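You operate a simulated robot arm through the tools that you are given. There is no shell and no other tool. Be economical: measure what you need, move in short steps, check, and stop when the job is done.

Carry out the task below with a simulated two-armed robot. There is one attempt and no reset: what you move stays moved.

Task
Pick up the green brush from the top of the cold plate with one hand, pass it to the other hand and put it in the reject tray.

The check looks at the end state, three seconds after you hand in, the way a careful person would. Anything else that was tipped, shoved, dropped, spilled or broken makes it a failure.

Robot
Two 7-joint arms with two-finger parallel grippers on one trunk, on a base that drives. Base frame: it is fixed to the floor where the robot stands at the start and does not move with it; the origin is under the middle of the robot, x ahead of it, y to its left, z up. Readings come in cm, degrees, newtons and seconds.
The left shoulder is at the start at [5, 17.7, 110.4], the right one opposite. With the tool pointing down near the work surface each hand reaches from about 18 to 70 cm from the robot's upright axis, wherever it stands, measured 20 degrees to its own side. Places, roughly: reject tray (23x14 cm) [76, 412, 90]. Payload 3.43 kg a hand.
The tool frame of a hand sits at the grasp point between the pads (the TCP): z along the fingers, y along the line on which they close. The tips reach 3.4 cm beyond it. Largest opening 12.8 cm; finger width 2.4, thickness 1.2; the body of the gripper, 4.8 by 13 cm, starts 9.6 cm behind the TCP.
Orientation is told as [roll, pitch, yaw] about the base's x, y, z axes, in that order, counted from this pose: with the fingers straight down and closing along the base's y, the tool's x points along the base's -x, its y along +y and its z along -z.

Tools
- The arms move only by the tool apply_moves. It takes "left_moves", "right_moves" or both (then of equal length, played together; a hand with none holds still); each is a list of rows, each a list of 3 entries, a list of its own where there are three numbers: the shift along the tool's x, y, z in cm, then the turn, a rotation vector about the tool's x, y, z in degrees, then the finger opening in cm, from 0 to 12.8. In form: [[[dx, dy, dz], [wx, wy, wz], gripper], ...]. A call has 1 to 20 rows; each row is the pose to reach, as a shift and turn from the pose commanded when the call began, along the tool's axes at that moment. Each row takes 0.2 s and may step no farther than 5 cm and 8.6 degrees from the row before; otherwise, or with a gripper value out of range, the whole call is refused. A pose out of reach is approached as far as the arm can. The call stops where the force on the tool passes 40 N (or 10 N more than at its start, if that is more) or the arm is blocked; 0.2 s more then pass. The fingers move at their own pace (about 10.8 cm/s each) and stop on an object; they squeeze with about 38 N. The grip force told is the motor's: it shows also when the fingers shut on nothing. Time passes only in rows, and 0.2 s behind the last, so rows that repeat a pose let the fingers close. The reply holds the time, the measured pose of the TCP, the force on the tool along the base axes, the opening and the grip force, in the units named above and with some noise, with the torque about the TCP (base axes, N m) and any sound that the robot's microphone picked up, and new pictures: "pictures" is both (left out), scene, wrist or none (wrist: the cameras of the hands that moved).
- Cameras (640 x 400 px; columns grow to the right, rows downward): "scene" is now at [15.71, -3.2, 128.07]; the picture's right is [-0.35, -0.94, 0.00], its down [-0.43, 0.16, -0.89] and it looks along [0.83, -0.31, -0.46] (base axes); focal length 242 px, centre (320, 200). "left" rides on the left gripper at [7.6, 1.1, -16] in its tool frame; the picture's right is [-0.15, 0.99, 0.00], its down [-0.88, -0.13, -0.46] and it looks along [-0.45, -0.07, 0.89] (tool axes); focal length 234 px, centre (320, 200). "right" rides on the right gripper at [7.6, -1.1, -16] in its tool frame; the picture's right is [0.15, 0.99, 0.00], its down [-0.88, 0.13, -0.46] and it looks along [-0.45, 0.07, 0.89] (tool axes); focal length 234 px, centre (320, 200). There is no depth. A picture from a camera that has moved, and an enlarged one, comes with that camera's place and axes in the base frame and with its lens.
- lift_body(by): slides the trunk up (or, below 0, down) by that many cm; the arms and the scene camera ride with it, the base frame stays. It gives what a move gives, with no picture.
- roll_base(legs): drives the robot by 1 to 6 legs, each [ahead, turn to the left] in cm and degrees, along the robot's own axes; the way and the turn of a leg run together, so that a leg with both is an arc; at most 150 cm and 180 degrees a leg. The arms and the cameras ride along, it lands a little off, and it stops where it bumps. It gives what a move gives, and a new picture of the scene camera.
- head_to(pan, tilt): turns the head with the scene camera to pan (to the left, within 80 degrees either way) and tilt (down, from -29 to 69), counted from straight ahead of the robot. It gives what a move gives, and a new picture of the scene camera.
- enlarge(camera, box): a new picture of the part [left, top, right, bottom] of that camera's present view, enlarged. It takes no simulated time.
- finish_job(): hands the job in; it is judged then, once.

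Go step by step. Nothing tells you exact positions but the pictures and the camera data: compare them with the known pose of the tool, close in by small moves and look again before you grip or let go. The budget is 120 turns and 260 pictures, counting those below and the enlarged ones. Unless the task says otherwise, let go and move clear before handing in, and close with one line.

The tools are called by a JSON object that holds its "op" and its "data". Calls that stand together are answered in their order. apply_moves: Moves the arms, as the interface text tells. Its arguments: {"type":"object","properties":{"left_moves":{"type":"array","items":{"type":"array"}},"right_moves":{"type":"array","items":{"type":"array"}},"pictures":{"type":"string","enum":["both","scene","wrist","none"]}},"required":[]} The other tools are called the same way: lift_body (by) slides the trunk up or down; roll_base (legs) drives the base; head_to (pan, tilt) turns the head that bears the scene camera; enlarge (camera, box) takes an enlarged picture of a part of a camera's view; finish_job () hands the job in.

At the start:

```text
time: 0.0
left_tool_pos: [36.88, 6.16, 115.52]
left_orientation: [0.1, 0.0, 0.0]
left_force: [0.0, -0.3, 0.7]
left_ft_torque: [0.01, -0.02, 0.01]
left_gripper_width: 12.83
left_finger_force: 0.0
right_tool_pos: [23.9, -18.9, 116.18]
right_orientation: [0.2, -0.1, 0.0]
right_force: [0.7, -0.2, 0.2]
right_ft_torque: [-0.04, 0.02, 0.02]
right_gripper_width: 12.81
right_finger_force: 0.1
trunk travel left (down, up): [-27.5, 12.6]
robot x, y, heading: [0.3, 0.21, 0.2]
head pan, tilt: [-20.7, 27.1]
```

scene: 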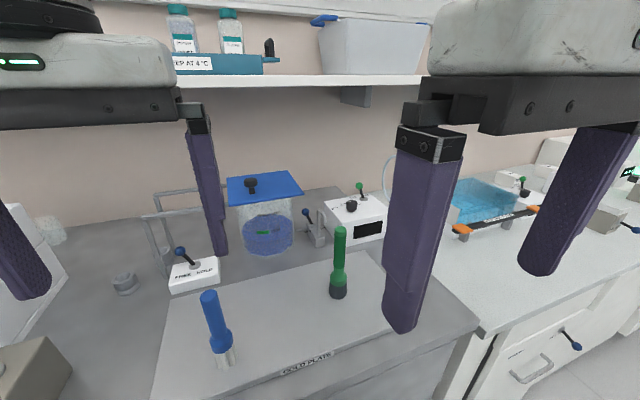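
right: 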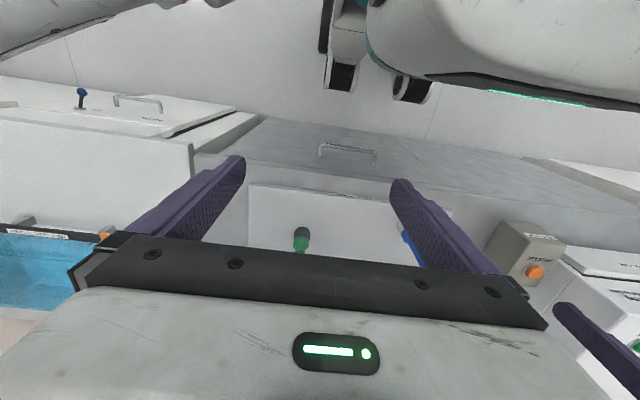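
left: 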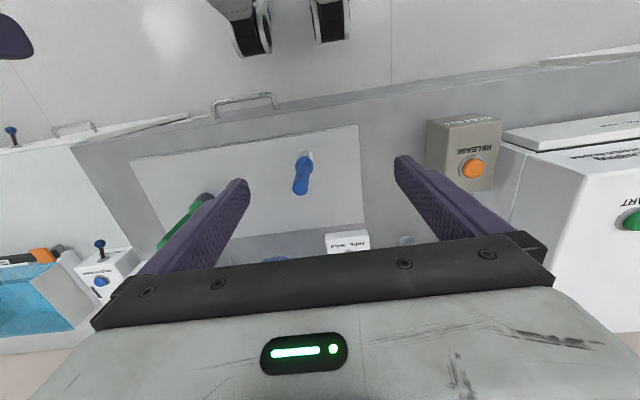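

I see a cold plate with a blue and a green brush standing on it, plus a FREE/HOLD switch and a RELEASE button nearby. I'll look closer before moving.

{"op": "enlarge", "data": {"camera": "scene", "box": [130, 160, 410, 390]}}

{"op": "enlarge", "data": {"camera": "left", "box": [60, 90, 640, 290]}}

{"op": "head_to", "data": {"pan": 20, "tilt": 35}}

```text
1.74 times, centred on (270, 275) of scene
camera zoom: at [15.71, -3.2, 128.07], right [-0.35, -0.94, 0.0], down [-0.43, 0.16, -0.89], along [0.83, -0.31, -0.46], focal length 421 px, centre (407, 70)
```

zoom: 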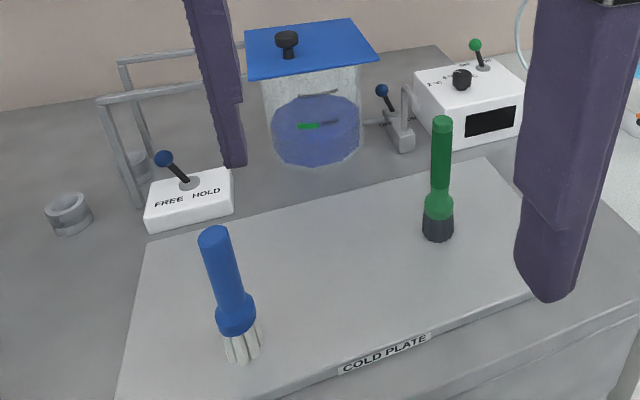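

```text
1.10 times, centred on (350, 190) of left
camera zoom: at [29.18, 7.22, 131.61], right [0.15, 0.99, 0.0], down [0.88, -0.13, 0.46], along [0.45, -0.07, -0.89], focal length 258 px, centre (287, 211)
```

zoom: 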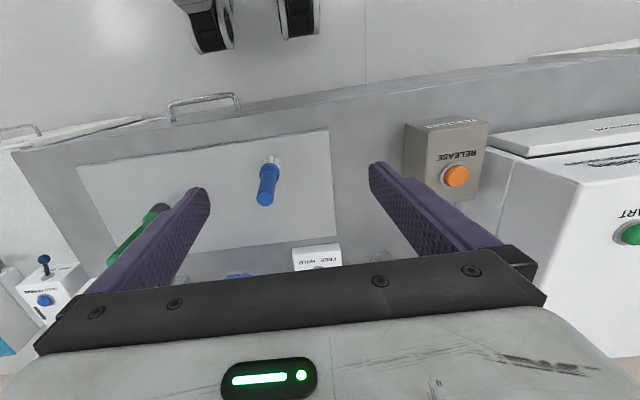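

```text
time: 1.1
left_tool_pos: [36.79, 6.14, 115.67]
left_orientation: [0.0, 0.0, 0.0]
left_force: [0.3, 0.4, -0.7]
left_ft_torque: [0.0, -0.03, 0.0]
left_gripper_width: 12.81
left_finger_force: 0.0
right_tool_pos: [23.97, -18.95, 116.24]
right_orientation: [0.1, 0.0, 0.0]
right_force: [0.0, -0.1, 0.1]
right_ft_torque: [0.01, 0.0, 0.01]
right_gripper_width: 12.79
right_finger_force: 0.0
trunk travel left (down, up): [-27.5, 12.6]
robot x, y, heading: [0.28, 0.01, 0.1]
head pan, tilt: [20.0, 35.0]
camera scene: at [15.43, 3.03, 126.84], right [0.34, -0.94, 0.0], down [-0.54, -0.2, -0.82], along [0.77, 0.28, -0.57], focal length 242 px, centre (320, 200)
```

scene: 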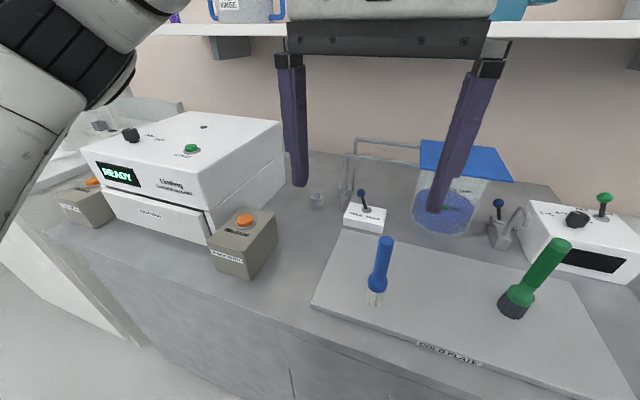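

The green brush stands upright with its base near [44, -17, 92] and top near z 105. I'll inspect the FREE/HOLD switch and the other devices in detail.

{"op": "enlarge", "data": {"camera": "scene", "box": [330, 170, 430, 240]}}

{"op": "enlarge", "data": {"camera": "scene", "box": [470, 180, 640, 330]}}

{"op": "enlarge", "data": {"camera": "scene", "box": [40, 100, 300, 290]}}

```text
5.71 times, centred on (380, 205) of scene
camera zoom: at [15.43, 3.03, 126.84], right [0.34, -0.94, 0.0], down [-0.54, -0.2, -0.82], along [0.77, 0.28, -0.57], focal length 1383 px, centre (-23, 171)
```

zoom: 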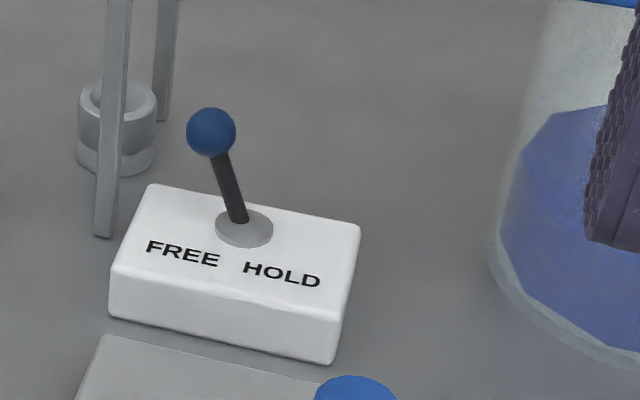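

```text
2.67 times, centred on (555, 255) of scene
camera zoom: at [15.43, 3.03, 126.84], right [0.34, -0.94, 0.0], down [-0.54, -0.2, -0.82], along [0.77, 0.28, -0.57], focal length 646 px, centre (-307, 53)
```

zoom: 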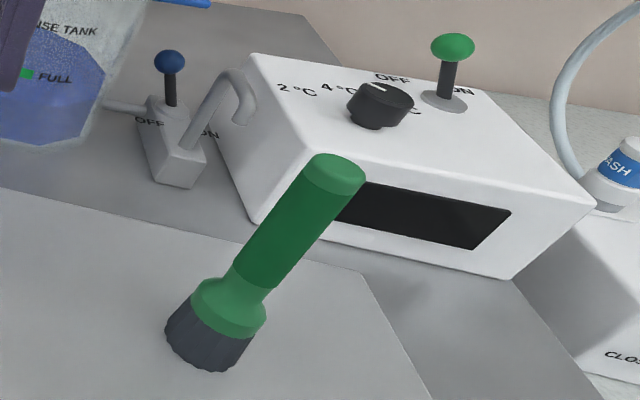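

```text
2.11 times, centred on (170, 195) of scene
camera zoom: at [15.43, 3.03, 126.84], right [0.34, -0.94, 0.0], down [-0.54, -0.2, -0.82], along [0.77, 0.28, -0.57], focal length 510 px, centre (636, 210)
```

zoom: 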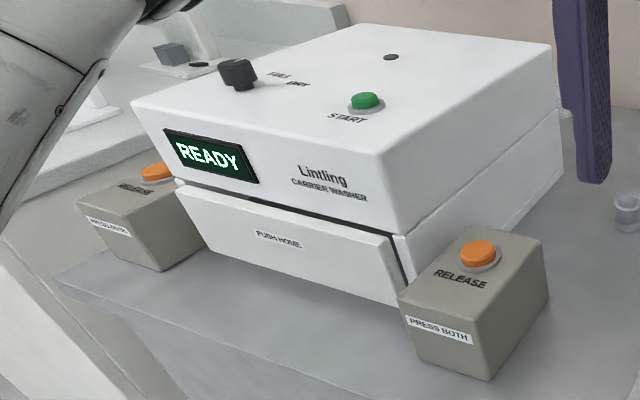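

The holder switch is at FREE and the plate is off, so the brush simply stands there. I'll move the right hand above it at the current height.

{"op": "apply_moves", "data": {"right_moves": [[[-4, 0.3, 0], [0, 0, 0], 12.8], [[-8, 0.6, 0], [0, 0, 0], 12.8], [[-12, 0.9, 0], [0, 0, 0], 12.8], [[-16, 1.1, 0], [0, 0, 0], 12.8], [[-18, 1.2, 0], [0, 0, 0], 12.8], [[-18, 1.2, 0], [0, 0, 0], 12.8]]}}

{"op": "head_to", "data": {"pan": -25, "tilt": 35}}

```text
time: 2.5
left_tool_pos: [36.79, 6.13, 115.55]
left_orientation: [0.1, 0.0, 0.0]
left_force: [0.3, -0.4, -0.3]
left_ft_torque: [0.02, 0.0, -0.02]
left_gripper_width: 12.8
left_finger_force: 0.1
right_tool_pos: [41.91, -17.83, 116.32]
right_orientation: [0.1, -0.1, 0.1]
right_force: [-0.3, 0.3, -0.5]
right_ft_torque: [0.03, -0.04, 0.0]
right_gripper_width: 12.82
right_finger_force: 0.1
trunk travel left (down, up): [-27.5, 12.6]
robot x, y, heading: [0.13, -0.4, 0.1]
head pan, tilt: [20.0, 35.0]
camera scene: at [15.42, 3.04, 126.84], right [0.34, -0.94, 0.0], down [-0.54, -0.2, -0.82], along [0.77, 0.28, -0.57], focal length 242 px, centre (320, 200)
camera right: at [34.38, -18.94, 132.19], right [-0.15, 0.99, 0.0], down [0.88, 0.13, 0.46], along [0.45, 0.07, -0.89], focal length 234 px, centre (320, 200)
```

scene: 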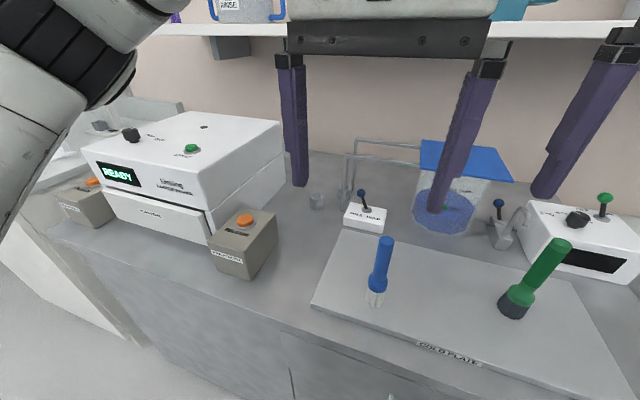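
right: 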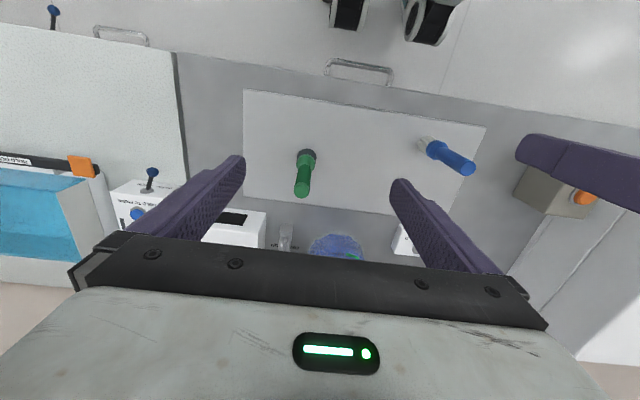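

```text
time: 3.6
left_tool_pos: [36.81, 6.08, 115.64]
left_orientation: [-0.1, 0.0, 0.1]
left_force: [0.4, 0.4, -0.5]
left_ft_torque: [0.05, -0.06, 0.03]
left_gripper_width: 12.8
left_finger_force: 0.0
right_tool_pos: [41.83, -17.75, 116.19]
right_orientation: [0.1, -0.1, -0.1]
right_force: [0.6, -0.1, 0.0]
right_ft_torque: [0.01, 0.02, -0.01]
right_gripper_width: 12.79
right_finger_force: 0.0
trunk travel left (down, up): [-27.5, 12.6]
robot x, y, heading: [-0.06, 0.25, 0.1]
head pan, tilt: [-25.0, 35.0]
camera scene: at [15.13, -3.68, 126.84], right [-0.42, -0.91, 0.0], down [-0.52, 0.24, -0.82], along [0.74, -0.35, -0.57], focal length 242 px, centre (320, 200)
```

scene: 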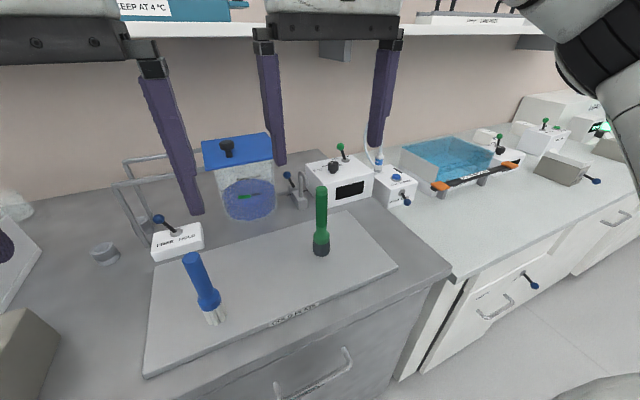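

Combining wrist and scene views, the brush is at about (47, -19), z 90–104. I'll move over it and descend partway to check the alignment.

{"op": "apply_moves", "data": {"right_moves": [[[-3, -0.7, 0], [0, 0, 0], 12.8], [[-5.2, -1.3, 0], [0, 0, 0], 12.8], [[-5.2, -1.3, 3], [0, 0, 0], 12.8], [[-5.2, -1.3, 6], [0, 0, 0], 12.8], [[-5.2, -1.3, 8], [0, 0, 0], 12.8], [[-5.2, -1.3, 8], [0, 0, 0], 12.8]]}}

```text
time: 5.0
left_tool_pos: [36.81, 6.15, 115.59]
left_orientation: [-0.1, 0.0, 0.0]
left_force: [0.1, 0.0, -0.5]
left_ft_torque: [0.0, -0.02, 0.04]
left_gripper_width: 12.8
left_finger_force: 0.0
right_tool_pos: [47.06, -19.07, 108.34]
right_orientation: [0.0, -0.2, 0.1]
right_force: [-0.1, -0.1, 0.1]
right_ft_torque: [-0.02, 0.02, 0.0]
right_gripper_width: 12.77
right_finger_force: 0.2
trunk travel left (down, up): [-27.5, 12.6]
robot x, y, heading: [0.02, -0.15, -0.2]
head pan, tilt: [-25.0, 35.0]
camera scene: at [15.13, -3.69, 126.84], right [-0.42, -0.91, 0.0], down [-0.52, 0.24, -0.82], along [0.74, -0.35, -0.57], focal length 242 px, centre (320, 200)
camera right: at [39.59, -20.16, 124.24], right [-0.15, 0.99, 0.0], down [0.88, 0.13, 0.46], along [0.45, 0.07, -0.89], focal length 234 px, centre (320, 200)
```

scene: 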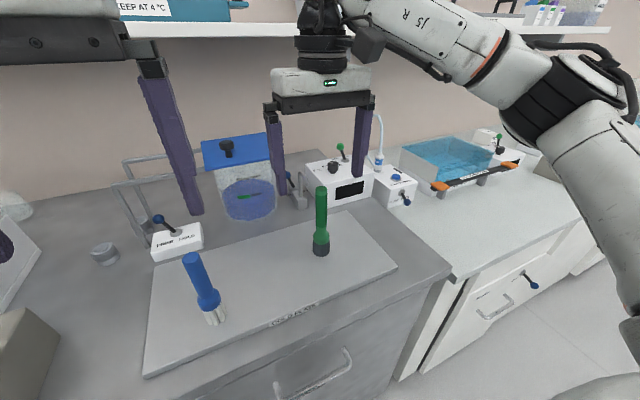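
right: 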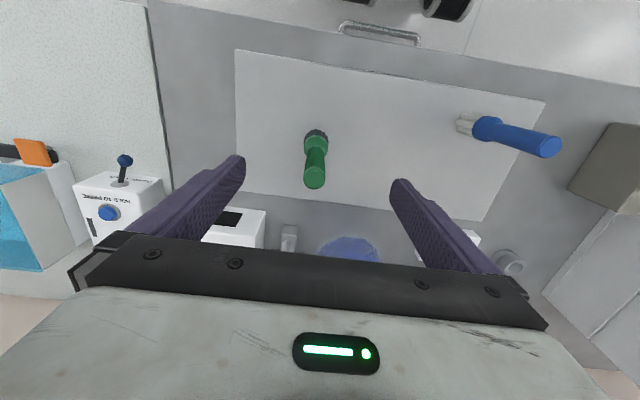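

The brush is centred close to (47.4, -19.4). I'll correct slightly, lower to about z 102.5, and close on the upper handle.

{"op": "apply_moves", "data": {"right_moves": [[[-0.3, -0.4, 2], [0, 0, 0], 12.8], [[-0.3, -0.4, 4], [0, 0, 0], 12.8], [[-0.3, -0.4, 5.8], [0, 0, 0], 12.8], [[-0.3, -0.4, 5.8], [0, 0, 0], 12.8]]}}

```text
time: 6.0
left_tool_pos: [36.68, 6.12, 115.52]
left_orientation: [-0.1, 0.0, 0.0]
left_force: [0.5, -0.4, -0.8]
left_ft_torque: [-0.01, 0.03, 0.03]
left_gripper_width: 12.79
left_finger_force: 0.0
right_tool_pos: [47.5, -19.59, 102.34]
right_orientation: [0.1, -0.1, 0.0]
right_force: [0.4, 0.3, -0.7]
right_ft_torque: [0.0, -0.03, 0.0]
right_gripper_width: 12.82
right_finger_force: 0.0
trunk travel left (down, up): [-27.5, 12.6]
robot x, y, heading: [0.36, -0.05, 0.2]
head pan, tilt: [-25.0, 35.0]
camera scene: at [15.13, -3.69, 126.84], right [-0.42, -0.91, 0.0], down [-0.52, 0.24, -0.82], along [0.74, -0.35, -0.57], focal length 242 px, centre (320, 200)
camera right: at [39.84, -20.57, 118.42], right [-0.15, 0.99, 0.0], down [0.88, 0.13, 0.46], along [0.45, 0.07, -0.89], focal length 234 px, centre (320, 200)
```

scene: 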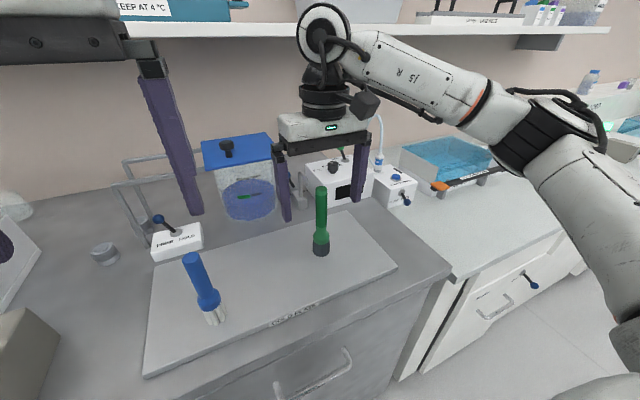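
right: 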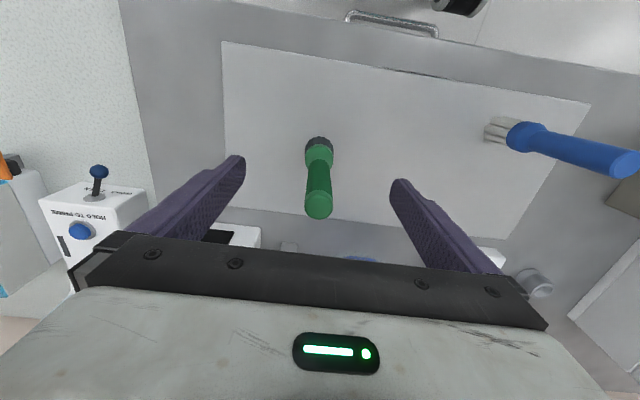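

The brush is well centred between the fingers. Closing now.

{"op": "apply_moves", "data": {"right_moves": [[[0, 0, 0], [0, 0, 0], 8], [[0, 0, 0], [0, 0, 0], 5], [[0, 0, 0], [0, 0, 0], 3], [[0, 0, 0], [0, 0, 0], 1], [[0, 0, 0], [0, 0, 0], 0], [[0, 0, 0], [0, 0, 0], 0]]}}

```text
time: 7.4
left_tool_pos: [36.85, 6.27, 115.55]
left_orientation: [0.0, 0.0, -0.1]
left_force: [-0.5, 0.2, -0.7]
left_ft_torque: [-0.01, 0.01, -0.01]
left_gripper_width: 12.78
left_finger_force: 0.1
right_tool_pos: [47.43, -19.5, 102.52]
right_orientation: [0.1, -0.2, -0.1]
right_force: [0.2, 0.2, 0.8]
right_ft_torque: [-0.05, 0.01, 0.03]
right_gripper_width: 2.06
right_finger_force: 37.8
trunk travel left (down, up): [-27.5, 12.6]
robot x, y, heading: [-0.21, 0.24, -0.0]
head pan, tilt: [-25.0, 35.0]
camera scene: at [15.13, -3.69, 126.84], right [-0.42, -0.91, 0.0], down [-0.52, 0.24, -0.82], along [0.74, -0.35, -0.57], focal length 242 px, centre (320, 200)
camera right: at [39.84, -20.56, 118.44], right [-0.15, 0.99, 0.0], down [0.88, 0.13, 0.46], along [0.45, 0.07, -0.89], focal length 234 px, centre (320, 200)
```

scene: 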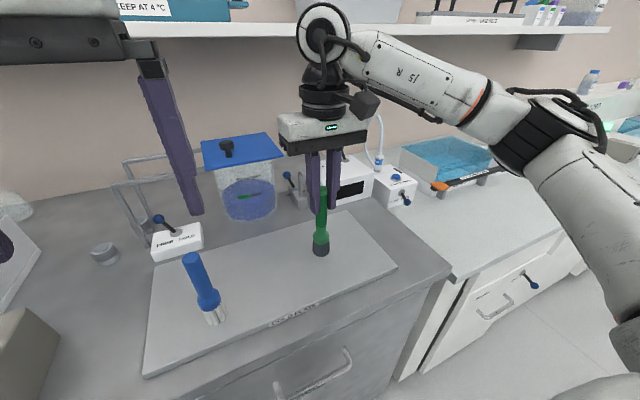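
right: 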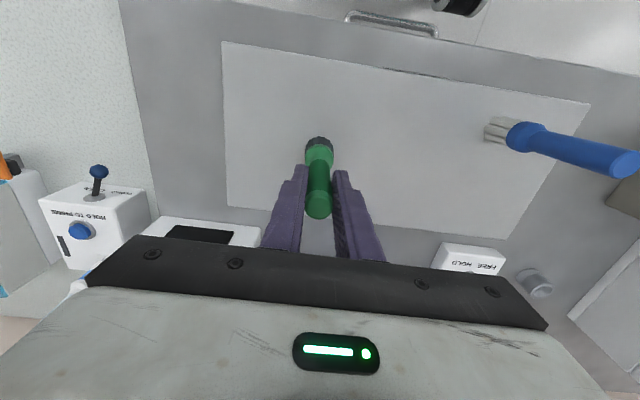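

Gripped (width 2.06 cm). Lift straight up a few cm and check that the brush comes along.

{"op": "apply_moves", "data": {"right_moves": [[[0, 0, -1], [0, 0, 0], 0], [[0, 0, -3], [0, 0, 0], 0], [[0, 0, -6], [0, 0, 0], 0], [[0, 0, -9], [0, 0, 0], 0], [[0, 0, -9], [0, 0, 0], 0]]}}

```text
time: 8.6
left_tool_pos: [36.69, 6.06, 115.53]
left_orientation: [0.0, 0.0, 0.0]
left_force: [-0.2, 0.1, -0.2]
left_ft_torque: [0.02, 0.0, -0.01]
left_gripper_width: 12.8
left_finger_force: 0.1
right_tool_pos: [47.32, -19.39, 111.48]
right_orientation: [0.1, 0.1, -0.1]
right_force: [-1.3, 0.2, -0.3]
right_ft_torque: [0.0, 0.02, 0.0]
right_gripper_width: 2.03
right_finger_force: 37.9
trunk travel left (down, up): [-27.5, 12.6]
robot x, y, heading: [-0.1, -0.03, 0.1]
head pan, tilt: [-25.0, 35.0]
camera scene: at [15.15, -3.71, 126.84], right [-0.42, -0.91, 0.0], down [-0.52, 0.24, -0.82], along [0.74, -0.35, -0.57], focal length 242 px, centre (320, 200)
camera right: at [39.82, -20.49, 127.45], right [-0.15, 0.99, 0.0], down [0.88, 0.13, 0.46], along [0.45, 0.07, -0.89], focal length 234 px, centre (320, 200)
```

scene: 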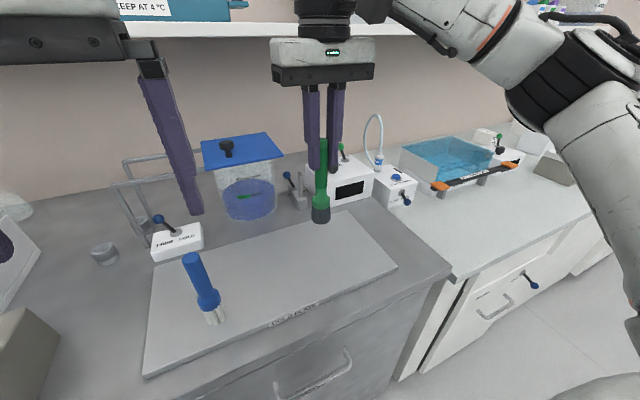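
right: 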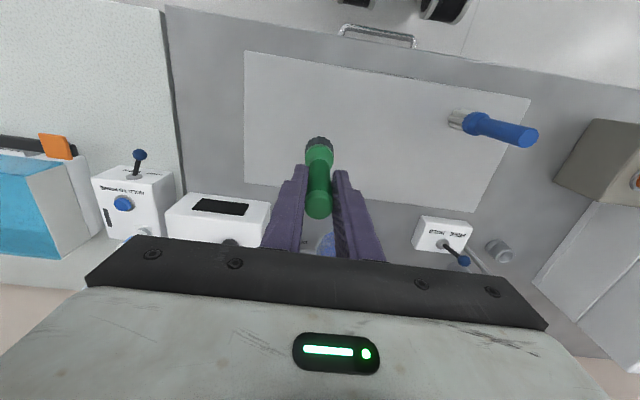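

The brush is in the right hand. I'll pull it back towards the robot and look left along the aisle towards the tray.

{"op": "apply_moves", "data": {"right_moves": [[[4, 0, -1], [0, 0, 0], 0], [[8, 0, -2], [0, 0, 0], 0], [[12, 0, -3], [0, 0, 0], 0], [[15, 0, -4], [0, 0, 0], 0], [[15, 0, -4], [0, 0, 0], 0]], "left_moves": [[[0, 1, -0.5], [0, 0, 0], 12.8], [[2, 2, -1], [0, 0, 0], 12.8], [[4, 4, -1], [0, 0, 0], 12.8], [[6, 6, -1], [0, 0, 0], 12.8], [[6, 6, -1], [0, 0, 0], 12.8]], "pictures": "none"}}

{"op": "head_to", "data": {"pan": 80, "tilt": 15}}

{"op": "head_to", "data": {"pan": -80, "tilt": 30}}

```text
time: 9.8
left_tool_pos: [30.73, 12.1, 116.51]
left_orientation: [0.0, 0.0, 0.0]
left_force: [-0.7, -0.4, 0.8]
left_ft_torque: [0.02, -0.05, -0.01]
left_gripper_width: 12.81
left_finger_force: 0.1
right_tool_pos: [32.56, -19.4, 115.46]
right_orientation: [0.2, 0.1, 0.0]
right_force: [0.2, -0.8, -1.1]
right_ft_torque: [0.02, 0.0, 0.0]
right_gripper_width: 2.04
right_finger_force: 37.8
trunk travel left (down, up): [-27.5, 12.6]
robot x, y, heading: [0.16, -0.19, -0.0]
head pan, tilt: [-25.0, 35.0]
```

```text
time: 11.6
left_tool_pos: [30.78, 12.14, 116.47]
left_orientation: [0.0, 0.0, 0.0]
left_force: [-0.4, -0.4, 0.7]
left_ft_torque: [-0.02, -0.02, 0.01]
left_gripper_width: 12.79
left_finger_force: 0.0
right_tool_pos: [32.48, -19.38, 115.39]
right_orientation: [0.0, -0.1, 0.0]
right_force: [0.4, 0.5, -1.3]
right_ft_torque: [-0.02, -0.03, -0.02]
right_gripper_width: 2.06
right_finger_force: 38.1
trunk travel left (down, up): [-27.5, 12.6]
robot x, y, heading: [0.24, 0.08, 0.3]
head pan, tilt: [80.0, 15.0]
camera scene: at [8.78, 9.23, 130.04], right [0.98, -0.17, 0.0], down [-0.05, -0.25, -0.97], along [0.17, 0.95, -0.26], focal length 242 px, centre (320, 200)
```

scene: 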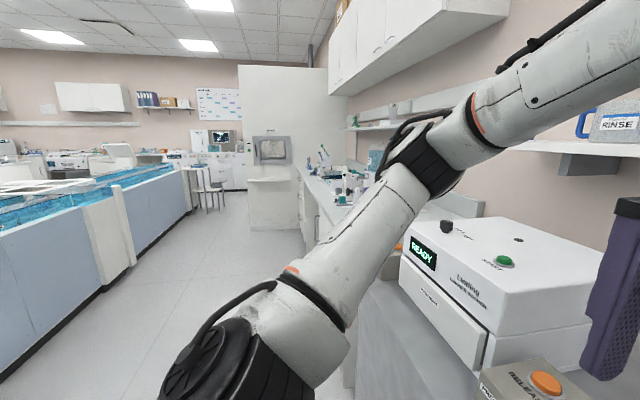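

```text
time: 14.1
left_tool_pos: [30.68, 12.08, 116.61]
left_orientation: [0.0, 0.0, 0.0]
left_force: [0.4, 0.3, 0.8]
left_ft_torque: [-0.02, 0.0, 0.02]
left_gripper_width: 12.8
left_finger_force: 0.1
right_tool_pos: [32.52, -19.33, 115.4]
right_orientation: [0.1, 0.0, 0.1]
right_force: [-0.1, 0.3, -0.7]
right_ft_torque: [-0.01, -0.02, 0.02]
right_gripper_width: 2.06
right_finger_force: 38.3
trunk travel left (down, up): [-27.5, 12.6]
robot x, y, heading: [0.32, -0.02, 0.1]
head pan, tilt: [-80.0, 30.0]
camera scene: at [8.73, -8.88, 127.62], right [-0.98, -0.17, 0.0], down [-0.09, 0.49, -0.87], along [0.15, -0.85, -0.5], focal length 242 px, centre (320, 200)
```

scene: 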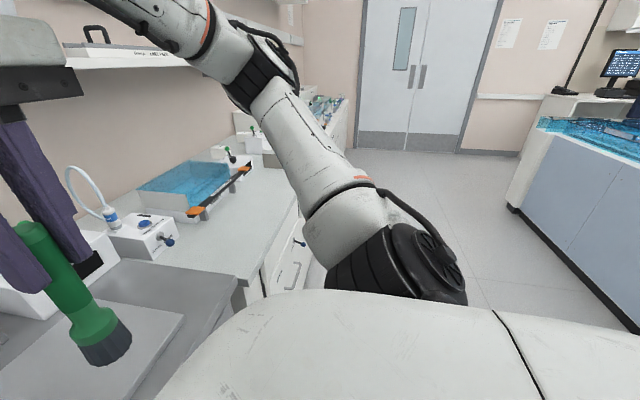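

The aisle is clear for about 1.2 m behind. I'll back away from the bench so the hand-over happens in free space.

{"op": "roll_base", "data": {"legs": [[-45, 0]]}}

{"op": "head_to", "data": {"pan": 0, "tilt": 35}}

```text
time: 16.8
left_tool_pos: [-14.11, 12.14, 116.62]
left_orientation: [-0.1, 0.0, 0.0]
left_force: [-0.2, 0.2, 0.1]
left_ft_torque: [0.01, -0.01, 0.0]
left_gripper_width: 12.83
left_finger_force: 0.0
right_tool_pos: [-12.57, -19.43, 115.38]
right_orientation: [0.1, -0.1, -0.2]
right_force: [-0.8, -0.3, 0.1]
right_ft_torque: [-0.01, -0.03, 0.03]
right_gripper_width: 2.07
right_finger_force: 38.6
trunk travel left (down, up): [-27.5, 12.6]
robot x, y, heading: [-44.99, -0.06, -0.3]
head pan, tilt: [-80.0, 30.0]
camera scene: at [-36.3, -8.83, 127.62], right [-0.99, -0.17, 0.0], down [-0.08, 0.49, -0.87], along [0.15, -0.85, -0.5], focal length 242 px, centre (320, 200)
```

scene: 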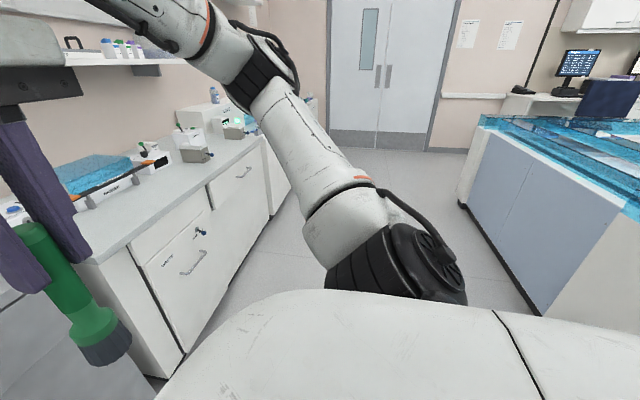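

```text
time: 18.3
left_tool_pos: [-14.25, 12.15, 116.66]
left_orientation: [0.0, 0.1, -0.1]
left_force: [-0.1, 1.0, 0.1]
left_ft_torque: [0.03, 0.01, 0.0]
left_gripper_width: 12.77
left_finger_force: 0.0
right_tool_pos: [-12.54, -19.38, 115.45]
right_orientation: [0.2, 0.0, -0.2]
right_force: [0.0, 0.6, -0.7]
right_ft_torque: [-0.02, 0.0, -0.01]
right_gripper_width: 2.05
right_finger_force: 38.1
trunk travel left (down, up): [-27.5, 12.6]
robot x, y, heading: [-44.77, 0.14, 0.0]
head pan, tilt: [0.0, 35.0]
camera scene: at [-29.0, 0.04, 126.84], right [0.0, -1.0, 0.0], down [-0.57, 0.0, -0.82], along [0.82, 0.0, -0.57], focal length 242 px, centre (320, 200)
```

scene: 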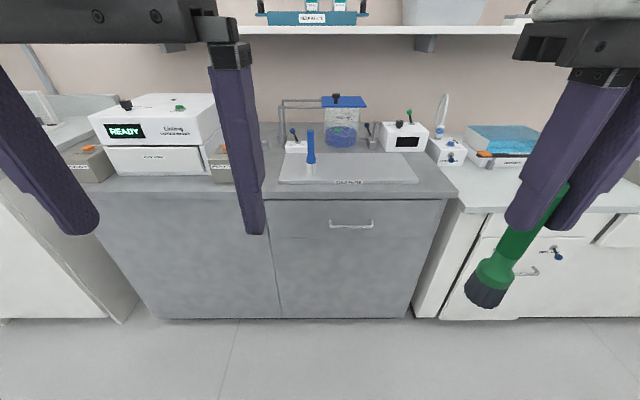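

Now I'll turn the right hand so the brush lies horizontal pointing left (+y). Meanwhile I raise the left hand and yaw it so its fingers close along x.

{"op": "apply_moves", "data": {"right_moves": [[[-0.4, 0.7, 0.3], [-8.2, 0, 0], 0], [[-0.8, 1.4, 0.6], [-16.4, 0, 0], 0], [[-1.2, 2.1, 0.9], [-24.6, 0, 0], 0], [[-1.6, 2.8, 1.2], [-32.8, 0, 0], 0], [[-2, 3.5, 1.5], [-41, 0, 0], 0], [[-2.4, 4.2, 1.8], [-49.2, 0, 0], 0], [[-2.9, 4.9, 2.1], [-57.4, 0, 0], 0], [[-3.3, 5.5, 2.5], [-65.6, 0, 0], 0], [[-3.7, 6.2, 2.8], [-73.8, 0, 0], 0], [[-4.1, 6.8, 3.1], [-82, 0, 0], 0], [[-4.5, 7.4, 3.4], [-90, 0, 0], 0], [[-4.5, 7.4, 3.4], [-90, 0, 0], 0]], "left_moves": [[[0, 1, -1], [0, 0, 8.2], 12.8], [[0, 2, -2], [0, 0, 16.4], 12.8], [[0, 3, -3], [0, 0, 24.6], 12.8], [[0, 4, -4], [0, 0, 32.8], 12.8], [[0, 5, -5], [0, 0, 41], 12.8], [[0, 6, -6], [0, 0, 49.2], 12.8], [[0, 6, -7], [0, 0, 57.4], 12.8], [[0, 6, -8], [0, 0, 65.6], 12.8], [[0, 6, -9], [0, 0, 73.8], 12.8], [[0, 6, -9], [0, 0, 82], 12.8], [[0, 6, -9], [0, 0, 90], 12.8], [[0, 6, -9], [0, 0, 90], 12.8]]}}

```text
time: 20.9
left_tool_pos: [-14.16, 18.01, 125.47]
left_orientation: [0.0, 0.1, -90.3]
left_force: [0.1, -0.8, 0.5]
left_ft_torque: [-0.01, 0.0, -0.01]
left_gripper_width: 12.8
left_finger_force: 0.2
right_tool_pos: [-8.1, -12.09, 112.07]
right_orientation: [90.2, -0.1, -0.2]
right_force: [0.1, 0.4, -1.1]
right_ft_torque: [-0.05, -0.02, -0.02]
right_gripper_width: 2.04
right_finger_force: 38.3
trunk travel left (down, up): [-27.5, 12.6]
robot x, y, heading: [-44.94, -0.11, -0.2]
head pan, tilt: [0.0, 35.0]
camera scene: at [-29.0, 0.05, 126.84], right [0.0, -1.0, 0.0], down [-0.57, 0.0, -0.82], along [0.82, 0.0, -0.57], focal length 242 px, centre (320, 200)
camera right: at [-15.67, -27.91, 110.84], right [-0.15, 0.0, 0.99], down [0.88, -0.46, 0.13], along [0.45, 0.89, 0.07], focal length 234 px, centre (320, 200)
camera left: at [-13.03, 25.63, 141.6], right [0.99, -0.15, 0.0], down [-0.13, -0.88, 0.46], along [-0.07, -0.45, -0.89], focal length 234 px, centre (320, 200)
```

scene: 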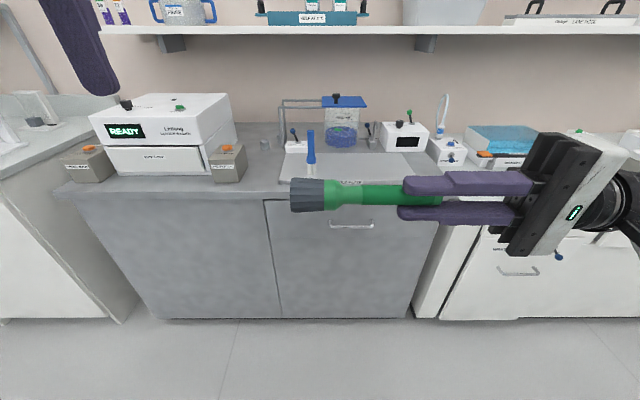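
right: 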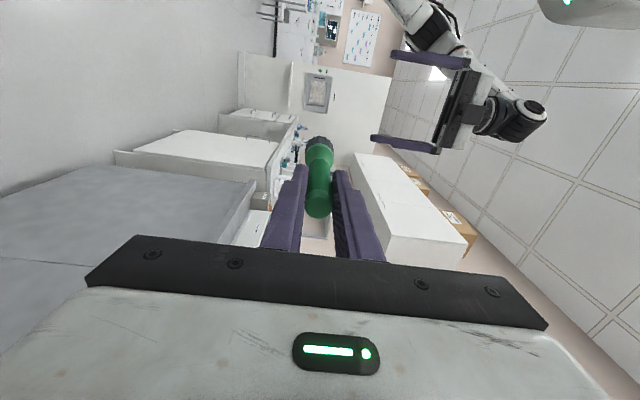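
left: 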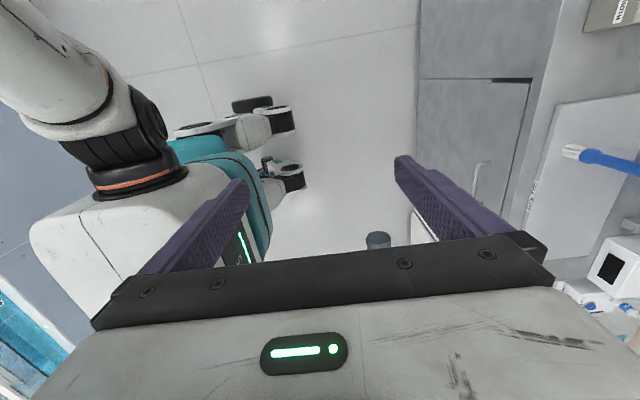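

The brush is horizontal; its bare handle section between neck and right fingertips is at y ≈ -4.8 to -8.7. I'll bring the left hand over y = -6.6, above the handle.

{"op": "apply_moves", "data": {"left_moves": [[[-4, 1, 0], [0, 0, 0], 12.8], [[-8, 2, 0], [0, 0, 0], 12.8], [[-12, 3, 0], [0, 0, 0], 12.8], [[-16, 4, 0], [0, 0, 0], 12.8], [[-20, 5, 0], [0, 0, 0], 12.8], [[-23, 6, 2], [0, 0, 0], 12.8], [[-24.6, 6, 4], [0, 0, 0], 12.8], [[-24.6, 6, 4], [0, 0, 0], 12.8]]}}

```text
time: 22.7
left_tool_pos: [-8.27, -6.57, 121.48]
left_orientation: [0.0, 0.1, -90.1]
left_force: [-0.5, -0.4, -0.2]
left_ft_torque: [-0.02, -0.04, 0.01]
left_gripper_width: 12.8
left_finger_force: 0.1
right_tool_pos: [-8.04, -11.92, 111.92]
right_orientation: [90.0, 0.0, -0.3]
right_force: [0.4, 0.3, 0.4]
right_ft_torque: [-0.05, 0.01, 0.0]
right_gripper_width: 2.07
right_finger_force: 37.7
trunk travel left (down, up): [-27.5, 12.6]
robot x, y, heading: [-45.26, 0.13, -0.4]
head pan, tilt: [0.0, 35.0]
camera scene: at [-29.0, 0.06, 126.84], right [0.0, -1.0, 0.0], down [-0.57, 0.0, -0.82], along [0.82, 0.0, -0.57], focal length 242 px, centre (320, 200)
camera left: at [-7.18, 1.04, 137.54], right [0.99, -0.15, 0.0], down [-0.13, -0.88, 0.46], along [-0.07, -0.45, -0.89], focal length 234 px, centre (320, 200)
```

scene: 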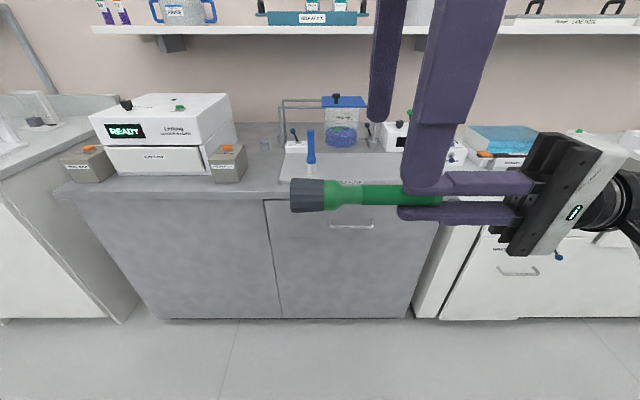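
left: 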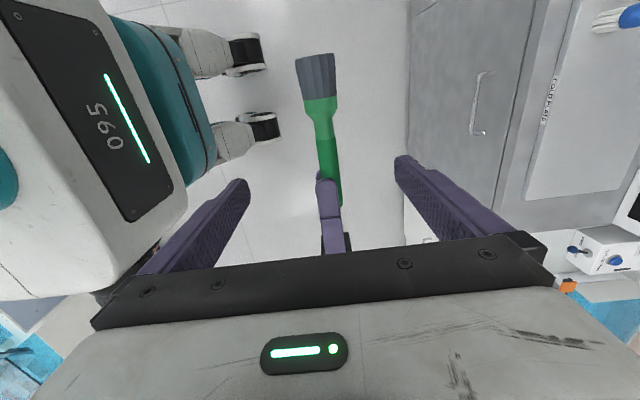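

There is enough bare handle; I'll shift the left hand to y ≈ -5.8 for clearance from the right fingertips and descend around the handle.

{"op": "apply_moves", "data": {"left_moves": [[[0.8, 0.1, 0], [0, 0, 0], 12.8], [[0.8, 0.1, 3], [0, 0, 0], 12.8], [[0.8, 0.1, 6], [0, 0, 0], 12.8], [[0.8, 0.1, 9.2], [0, 0, 0], 12.8], [[0.8, 0.1, 9.2], [0, 0, 0], 12.8]]}}

```text
time: 23.9
left_tool_pos: [-8.08, -5.67, 112.36]
left_orientation: [0.0, -0.1, -90.1]
left_force: [-0.3, 0.9, -0.5]
left_ft_torque: [-0.05, -0.01, 0.03]
left_gripper_width: 12.78
left_finger_force: 0.1
right_tool_pos: [-8.15, -11.98, 111.99]
right_orientation: [90.0, 0.0, -0.3]
right_force: [-0.8, -1.0, -1.0]
right_ft_torque: [-0.05, -0.02, 0.02]
right_gripper_width: 2.05
right_finger_force: 38.4
trunk travel left (down, up): [-27.5, 12.6]
robot x, y, heading: [-45.34, -0.02, -0.2]
head pan, tilt: [0.0, 35.0]
camera scene: at [-29.0, 0.05, 126.84], right [0.0, -1.0, 0.0], down [-0.57, 0.0, -0.82], along [0.82, 0.0, -0.57], focal length 242 px, centre (320, 200)
camera left: at [-7.02, 1.9, 128.4], right [0.99, -0.15, 0.0], down [-0.13, -0.88, 0.46], along [-0.07, -0.45, -0.89], focal length 234 px, centre (320, 200)
```

scene: 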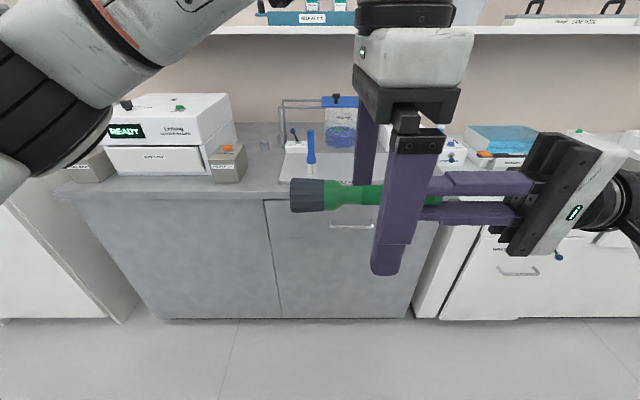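
left: 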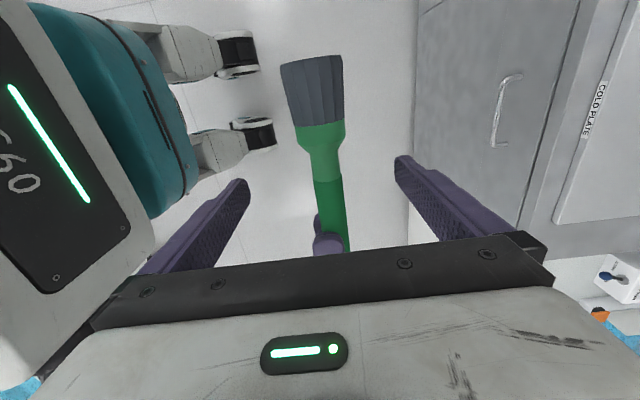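

Left fingers straddle the bare handle. Close the left hand.

{"op": "apply_moves", "data": {"left_moves": [[[0, 0, 0], [0, 0, 0], 8], [[0, 0, 0], [0, 0, 0], 5], [[0, 0, 0], [0, 0, 0], 3], [[0, 0, 0], [0, 0, 0], 1], [[0, 0, 0], [0, 0, 0], 0], [[0, 0, 0], [0, 0, 0], 0]]}}

```text
time: 25.3
left_tool_pos: [-7.84, -5.67, 112.45]
left_orientation: [0.5, 0.0, -89.7]
left_force: [27.5, 2.7, -1.6]
left_ft_torque: [0.28, -0.05, 0.98]
left_gripper_width: 2.05
left_finger_force: 38.3
right_tool_pos: [-8.48, -12.02, 112.02]
right_orientation: [90.2, -0.1, 0.4]
right_force: [-26.7, -3.4, 0.8]
right_ft_torque: [-0.28, -0.02, 0.72]
right_gripper_width: 2.09
right_finger_force: 38.0
trunk travel left (down, up): [-27.5, 12.6]
robot x, y, heading: [-45.03, 0.22, -0.3]
head pan, tilt: [0.0, 35.0]
camera scene: at [-29.0, 0.05, 126.84], right [0.0, -1.0, 0.0], down [-0.57, 0.0, -0.82], along [0.82, 0.0, -0.57], focal length 242 px, centre (320, 200)
camera left: at [-6.92, 1.95, 128.43], right [0.99, -0.14, 0.01], down [-0.13, -0.88, 0.45], along [-0.06, -0.45, -0.89], focal length 234 px, centre (320, 200)
```

scene: 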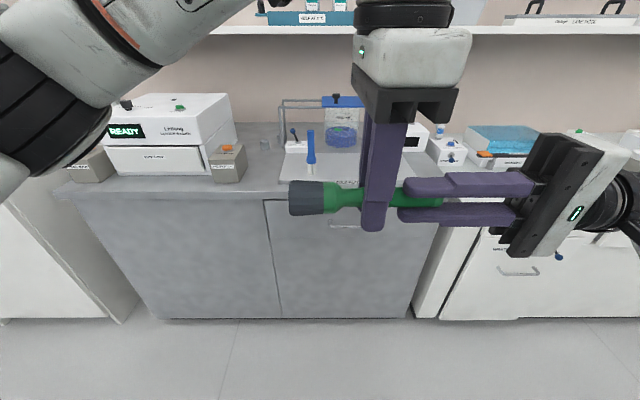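
left: 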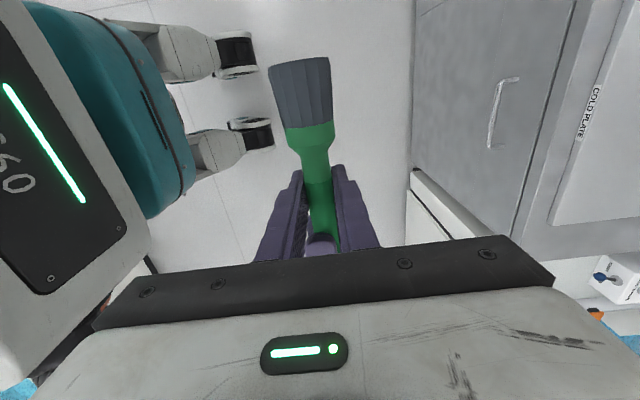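

Both hands hold the brush with some side load; I'll relax it with a 0.6 cm left-hand shift, then open the right hand.

{"op": "apply_moves", "data": {"left_moves": [[[0, 0.3, 0], [0, 0, 0], 0], [[0, 0.6, 0], [0, 0, 0], 0], [[0, 0.6, 0], [0, 0, 0], 0], [[0, 0.6, 0], [0, 0, 0], 0], [[0, 0.6, 0], [0, 0, 0], 0], [[0, 0.6, 0], [0, 0, 0], 0]], "right_moves": [[[0, 0, 0], [0, 0, 0], 0], [[0, 0, 0], [0, 0, 0], 0], [[0, 0, 0], [0, 0, 0], 0], [[0, 0, 0], [0, 0, 0], 3], [[0, 0, 0], [0, 0, 0], 5], [[0, 0, 0], [0, 0, 0], 6]]}}

```text
time: 26.7
left_tool_pos: [-7.57, -5.77, 112.42]
left_orientation: [0.0, 0.0, -90.2]
left_force: [-0.7, 0.8, -0.6]
left_ft_torque: [0.01, 0.01, -0.02]
left_gripper_width: 2.07
left_finger_force: 38.5
right_tool_pos: [-8.07, -12.0, 112.0]
right_orientation: [90.2, 0.0, -0.3]
right_force: [-0.5, 0.5, -0.3]
right_ft_torque: [0.0, -0.03, -0.04]
right_gripper_width: 6.0
right_finger_force: 0.0
trunk travel left (down, up): [-27.5, 12.6]
robot x, y, heading: [-45.16, 0.09, -0.1]
head pan, tilt: [0.0, 35.0]
camera scene: at [-29.0, 0.05, 126.84], right [0.0, -1.0, 0.0], down [-0.57, 0.0, -0.82], along [0.82, 0.0, -0.57], focal length 242 px, centre (320, 200)
camera right: at [-15.65, -27.91, 110.87], right [-0.15, 0.0, 0.99], down [0.88, -0.46, 0.13], along [0.45, 0.89, 0.07], focal length 234 px, centre (320, 200)
camera left: at [-6.41, 1.86, 128.4], right [0.99, -0.15, 0.0], down [-0.13, -0.88, 0.46], along [-0.07, -0.45, -0.89], focal length 234 px, centre (320, 200)
```

scene: 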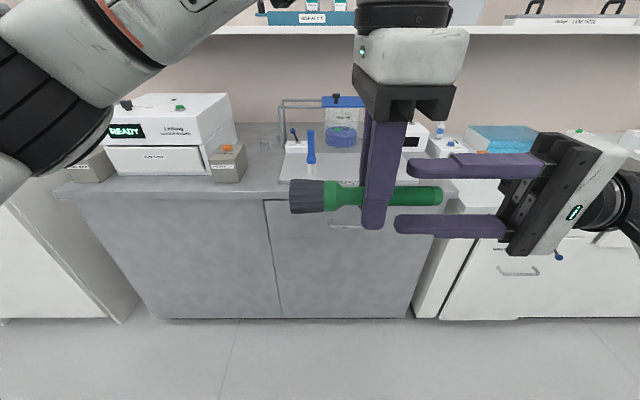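
right: 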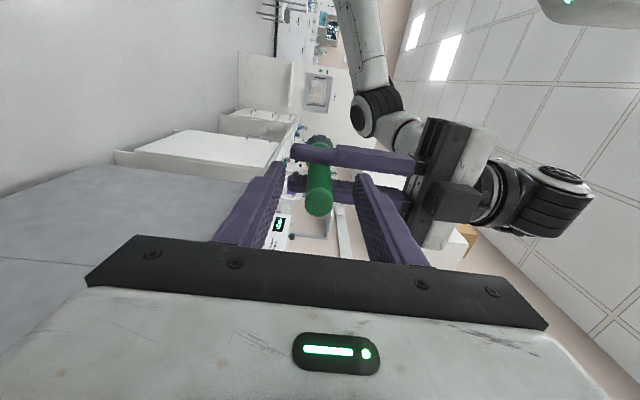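
left: 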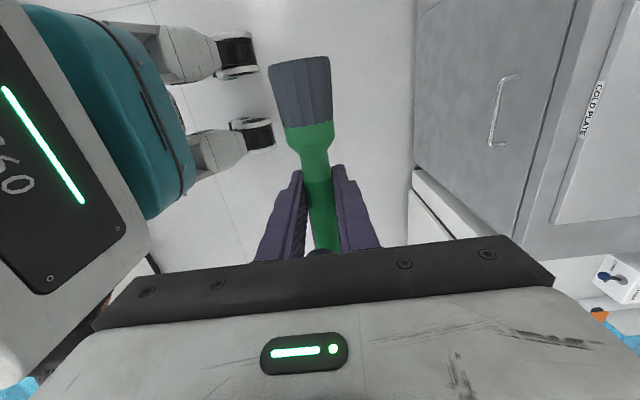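

The left hand holds the brush alone. Retract the right hand and bring it back to a tucked fingers-down pose.

{"op": "apply_moves", "data": {"right_moves": [[[0, 0, -3], [0, 0, 0], 6], [[0, 0, -6], [0, 0, 0], 6], [[0, 0, -9], [0, 0, 0], 6], [[0, 0, -12], [0, 0, 0], 6], [[1, 0.4, -12], [8.2, 0, 0], 6], [[2, 0.8, -12], [16.4, 0, 0], 6], [[3, 1.2, -12], [24.6, 0, 0], 5], [[4, 1.6, -12], [32.8, 0, 0], 5], [[5, 2, -12], [41, 0, 0], 4], [[6, 2.4, -12], [49.2, 0, 0], 4], [[7, 2.8, -12], [57.4, 0, 0], 4], [[8, 3.2, -12], [65.6, 0, 0], 4], [[9, 3.6, -12], [73.8, 0, 0], 4], [[10, 4, -12], [82, 0, 0], 4], [[10, 4, -12], [90, 0, 0], 4]], "pictures": "none"}}

{"op": "apply_moves", "data": {"left_moves": [[[4, -2, -1], [0, 0, 0], 0], [[8, -4, -2], [0, 0, 0], 0], [[12, -6, -3], [0, 0, 0], 0], [[15, -8, -4], [0, 0, 0], 0], [[18, -10, -4], [0, 0, 0], 0], [[18, -10, -4], [0, 0, 0], 0]]}}

{"op": "roll_base", "data": {"legs": [[0, 90]]}}

```text
time: 29.9
left_tool_pos: [-7.52, -5.65, 112.41]
left_orientation: [-0.1, 0.1, -90.1]
left_force: [-0.6, -0.5, -0.3]
left_ft_torque: [0.0, 0.01, 0.0]
left_gripper_width: 2.05
left_finger_force: 38.2
right_tool_pos: [-18.17, -23.93, 115.94]
right_orientation: [0.0, 0.0, -0.3]
right_force: [0.0, 0.7, 0.0]
right_ft_torque: [0.0, 0.02, 0.0]
right_gripper_width: 3.99
right_finger_force: 0.1
trunk travel left (down, up): [-27.5, 12.6]
robot x, y, heading: [-45.15, 0.23, -0.4]
head pan, tilt: [0.0, 35.0]
```

```text
time: 31.3
left_tool_pos: [-17.62, 12.3, 116.22]
left_orientation: [-0.1, 0.0, -90.3]
left_force: [0.5, 0.7, 0.0]
left_ft_torque: [-0.01, 0.01, 0.01]
left_gripper_width: 2.05
left_finger_force: 38.2
right_tool_pos: [-18.13, -23.92, 115.92]
right_orientation: [0.0, -0.1, -0.2]
right_force: [-0.2, 0.2, -0.8]
right_ft_torque: [-0.01, 0.01, -0.01]
right_gripper_width: 4.02
right_finger_force: 0.1
trunk travel left (down, up): [-27.5, 12.6]
robot x, y, heading: [-45.09, 0.19, -0.2]
head pan, tilt: [0.0, 35.0]
camera scene: at [-28.98, 0.02, 126.84], right [0.0, -1.0, 0.0], down [-0.57, 0.0, -0.82], along [0.82, 0.0, -0.57], focal length 242 px, centre (320, 200)
camera left: at [-16.44, 19.88, 132.29], right [0.99, -0.15, 0.0], down [-0.13, -0.88, 0.46], along [-0.07, -0.45, -0.89], focal length 234 px, centre (320, 200)
```

scene: 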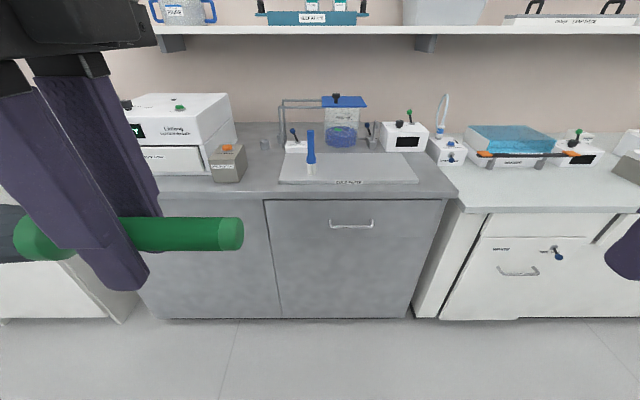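
left: 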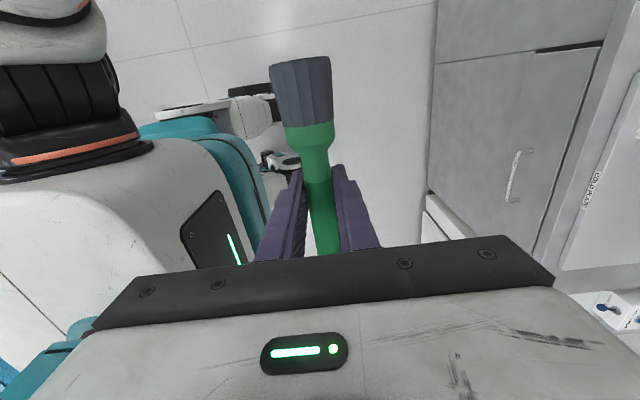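

```text
time: 35.5
left_tool_pos: [-57.09, 27.56, 116.38]
left_orientation: [-0.1, 0.0, -0.3]
left_force: [0.6, -0.6, -0.1]
left_ft_torque: [-0.01, -0.03, -0.02]
left_gripper_width: 2.04
left_finger_force: 37.4
right_tool_pos: [-20.88, 26.72, 116.05]
right_orientation: [0.0, 0.0, 89.5]
right_force: [-0.7, 0.4, 0.2]
right_ft_torque: [-0.03, 0.0, -0.02]
right_gripper_width: 4.01
right_finger_force: 0.0
trunk travel left (down, up): [-27.5, 12.6]
robot x, y, heading: [-44.88, 0.05, 89.5]
head pan, tilt: [0.0, 35.0]
camera scene: at [-44.71, 15.91, 126.84], right [1.0, -0.01, 0.0], down [0.0, -0.57, -0.82], along [0.01, 0.82, -0.57], focal length 242 px, centre (320, 200)
```

scene: 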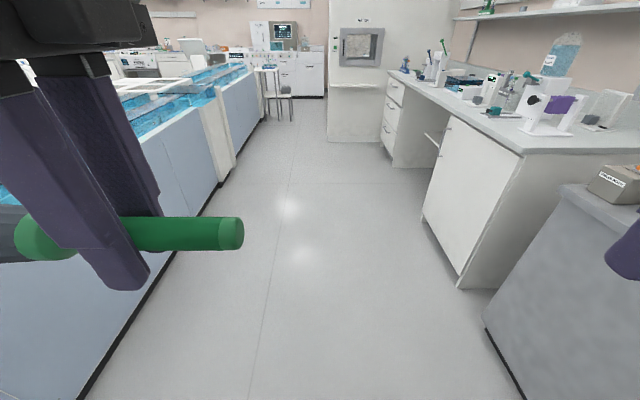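

The base turned cleanly. The tray should appear near pixel (402, 64), at the far end of the right-hand bench; I'll enlarge that.

{"op": "enlarge", "data": {"camera": "scene", "box": [320, 0, 520, 125]}}

```text
3.20 times, centred on (420, 62) of scene
camera zoom: at [-44.71, 15.91, 126.84], right [1.0, -0.01, 0.0], down [0.0, -0.57, -0.82], along [0.01, 0.82, -0.57], focal length 775 px, centre (0, 640)
```

zoom: 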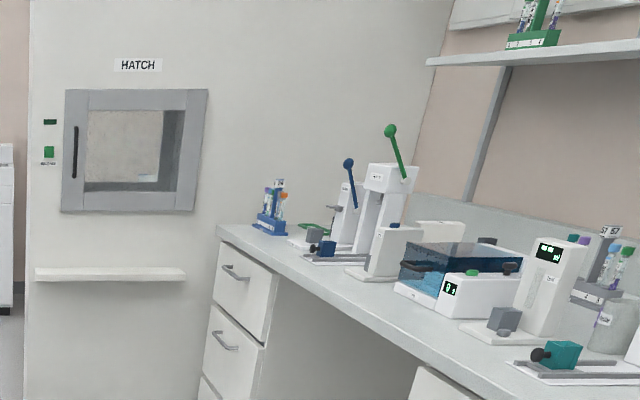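

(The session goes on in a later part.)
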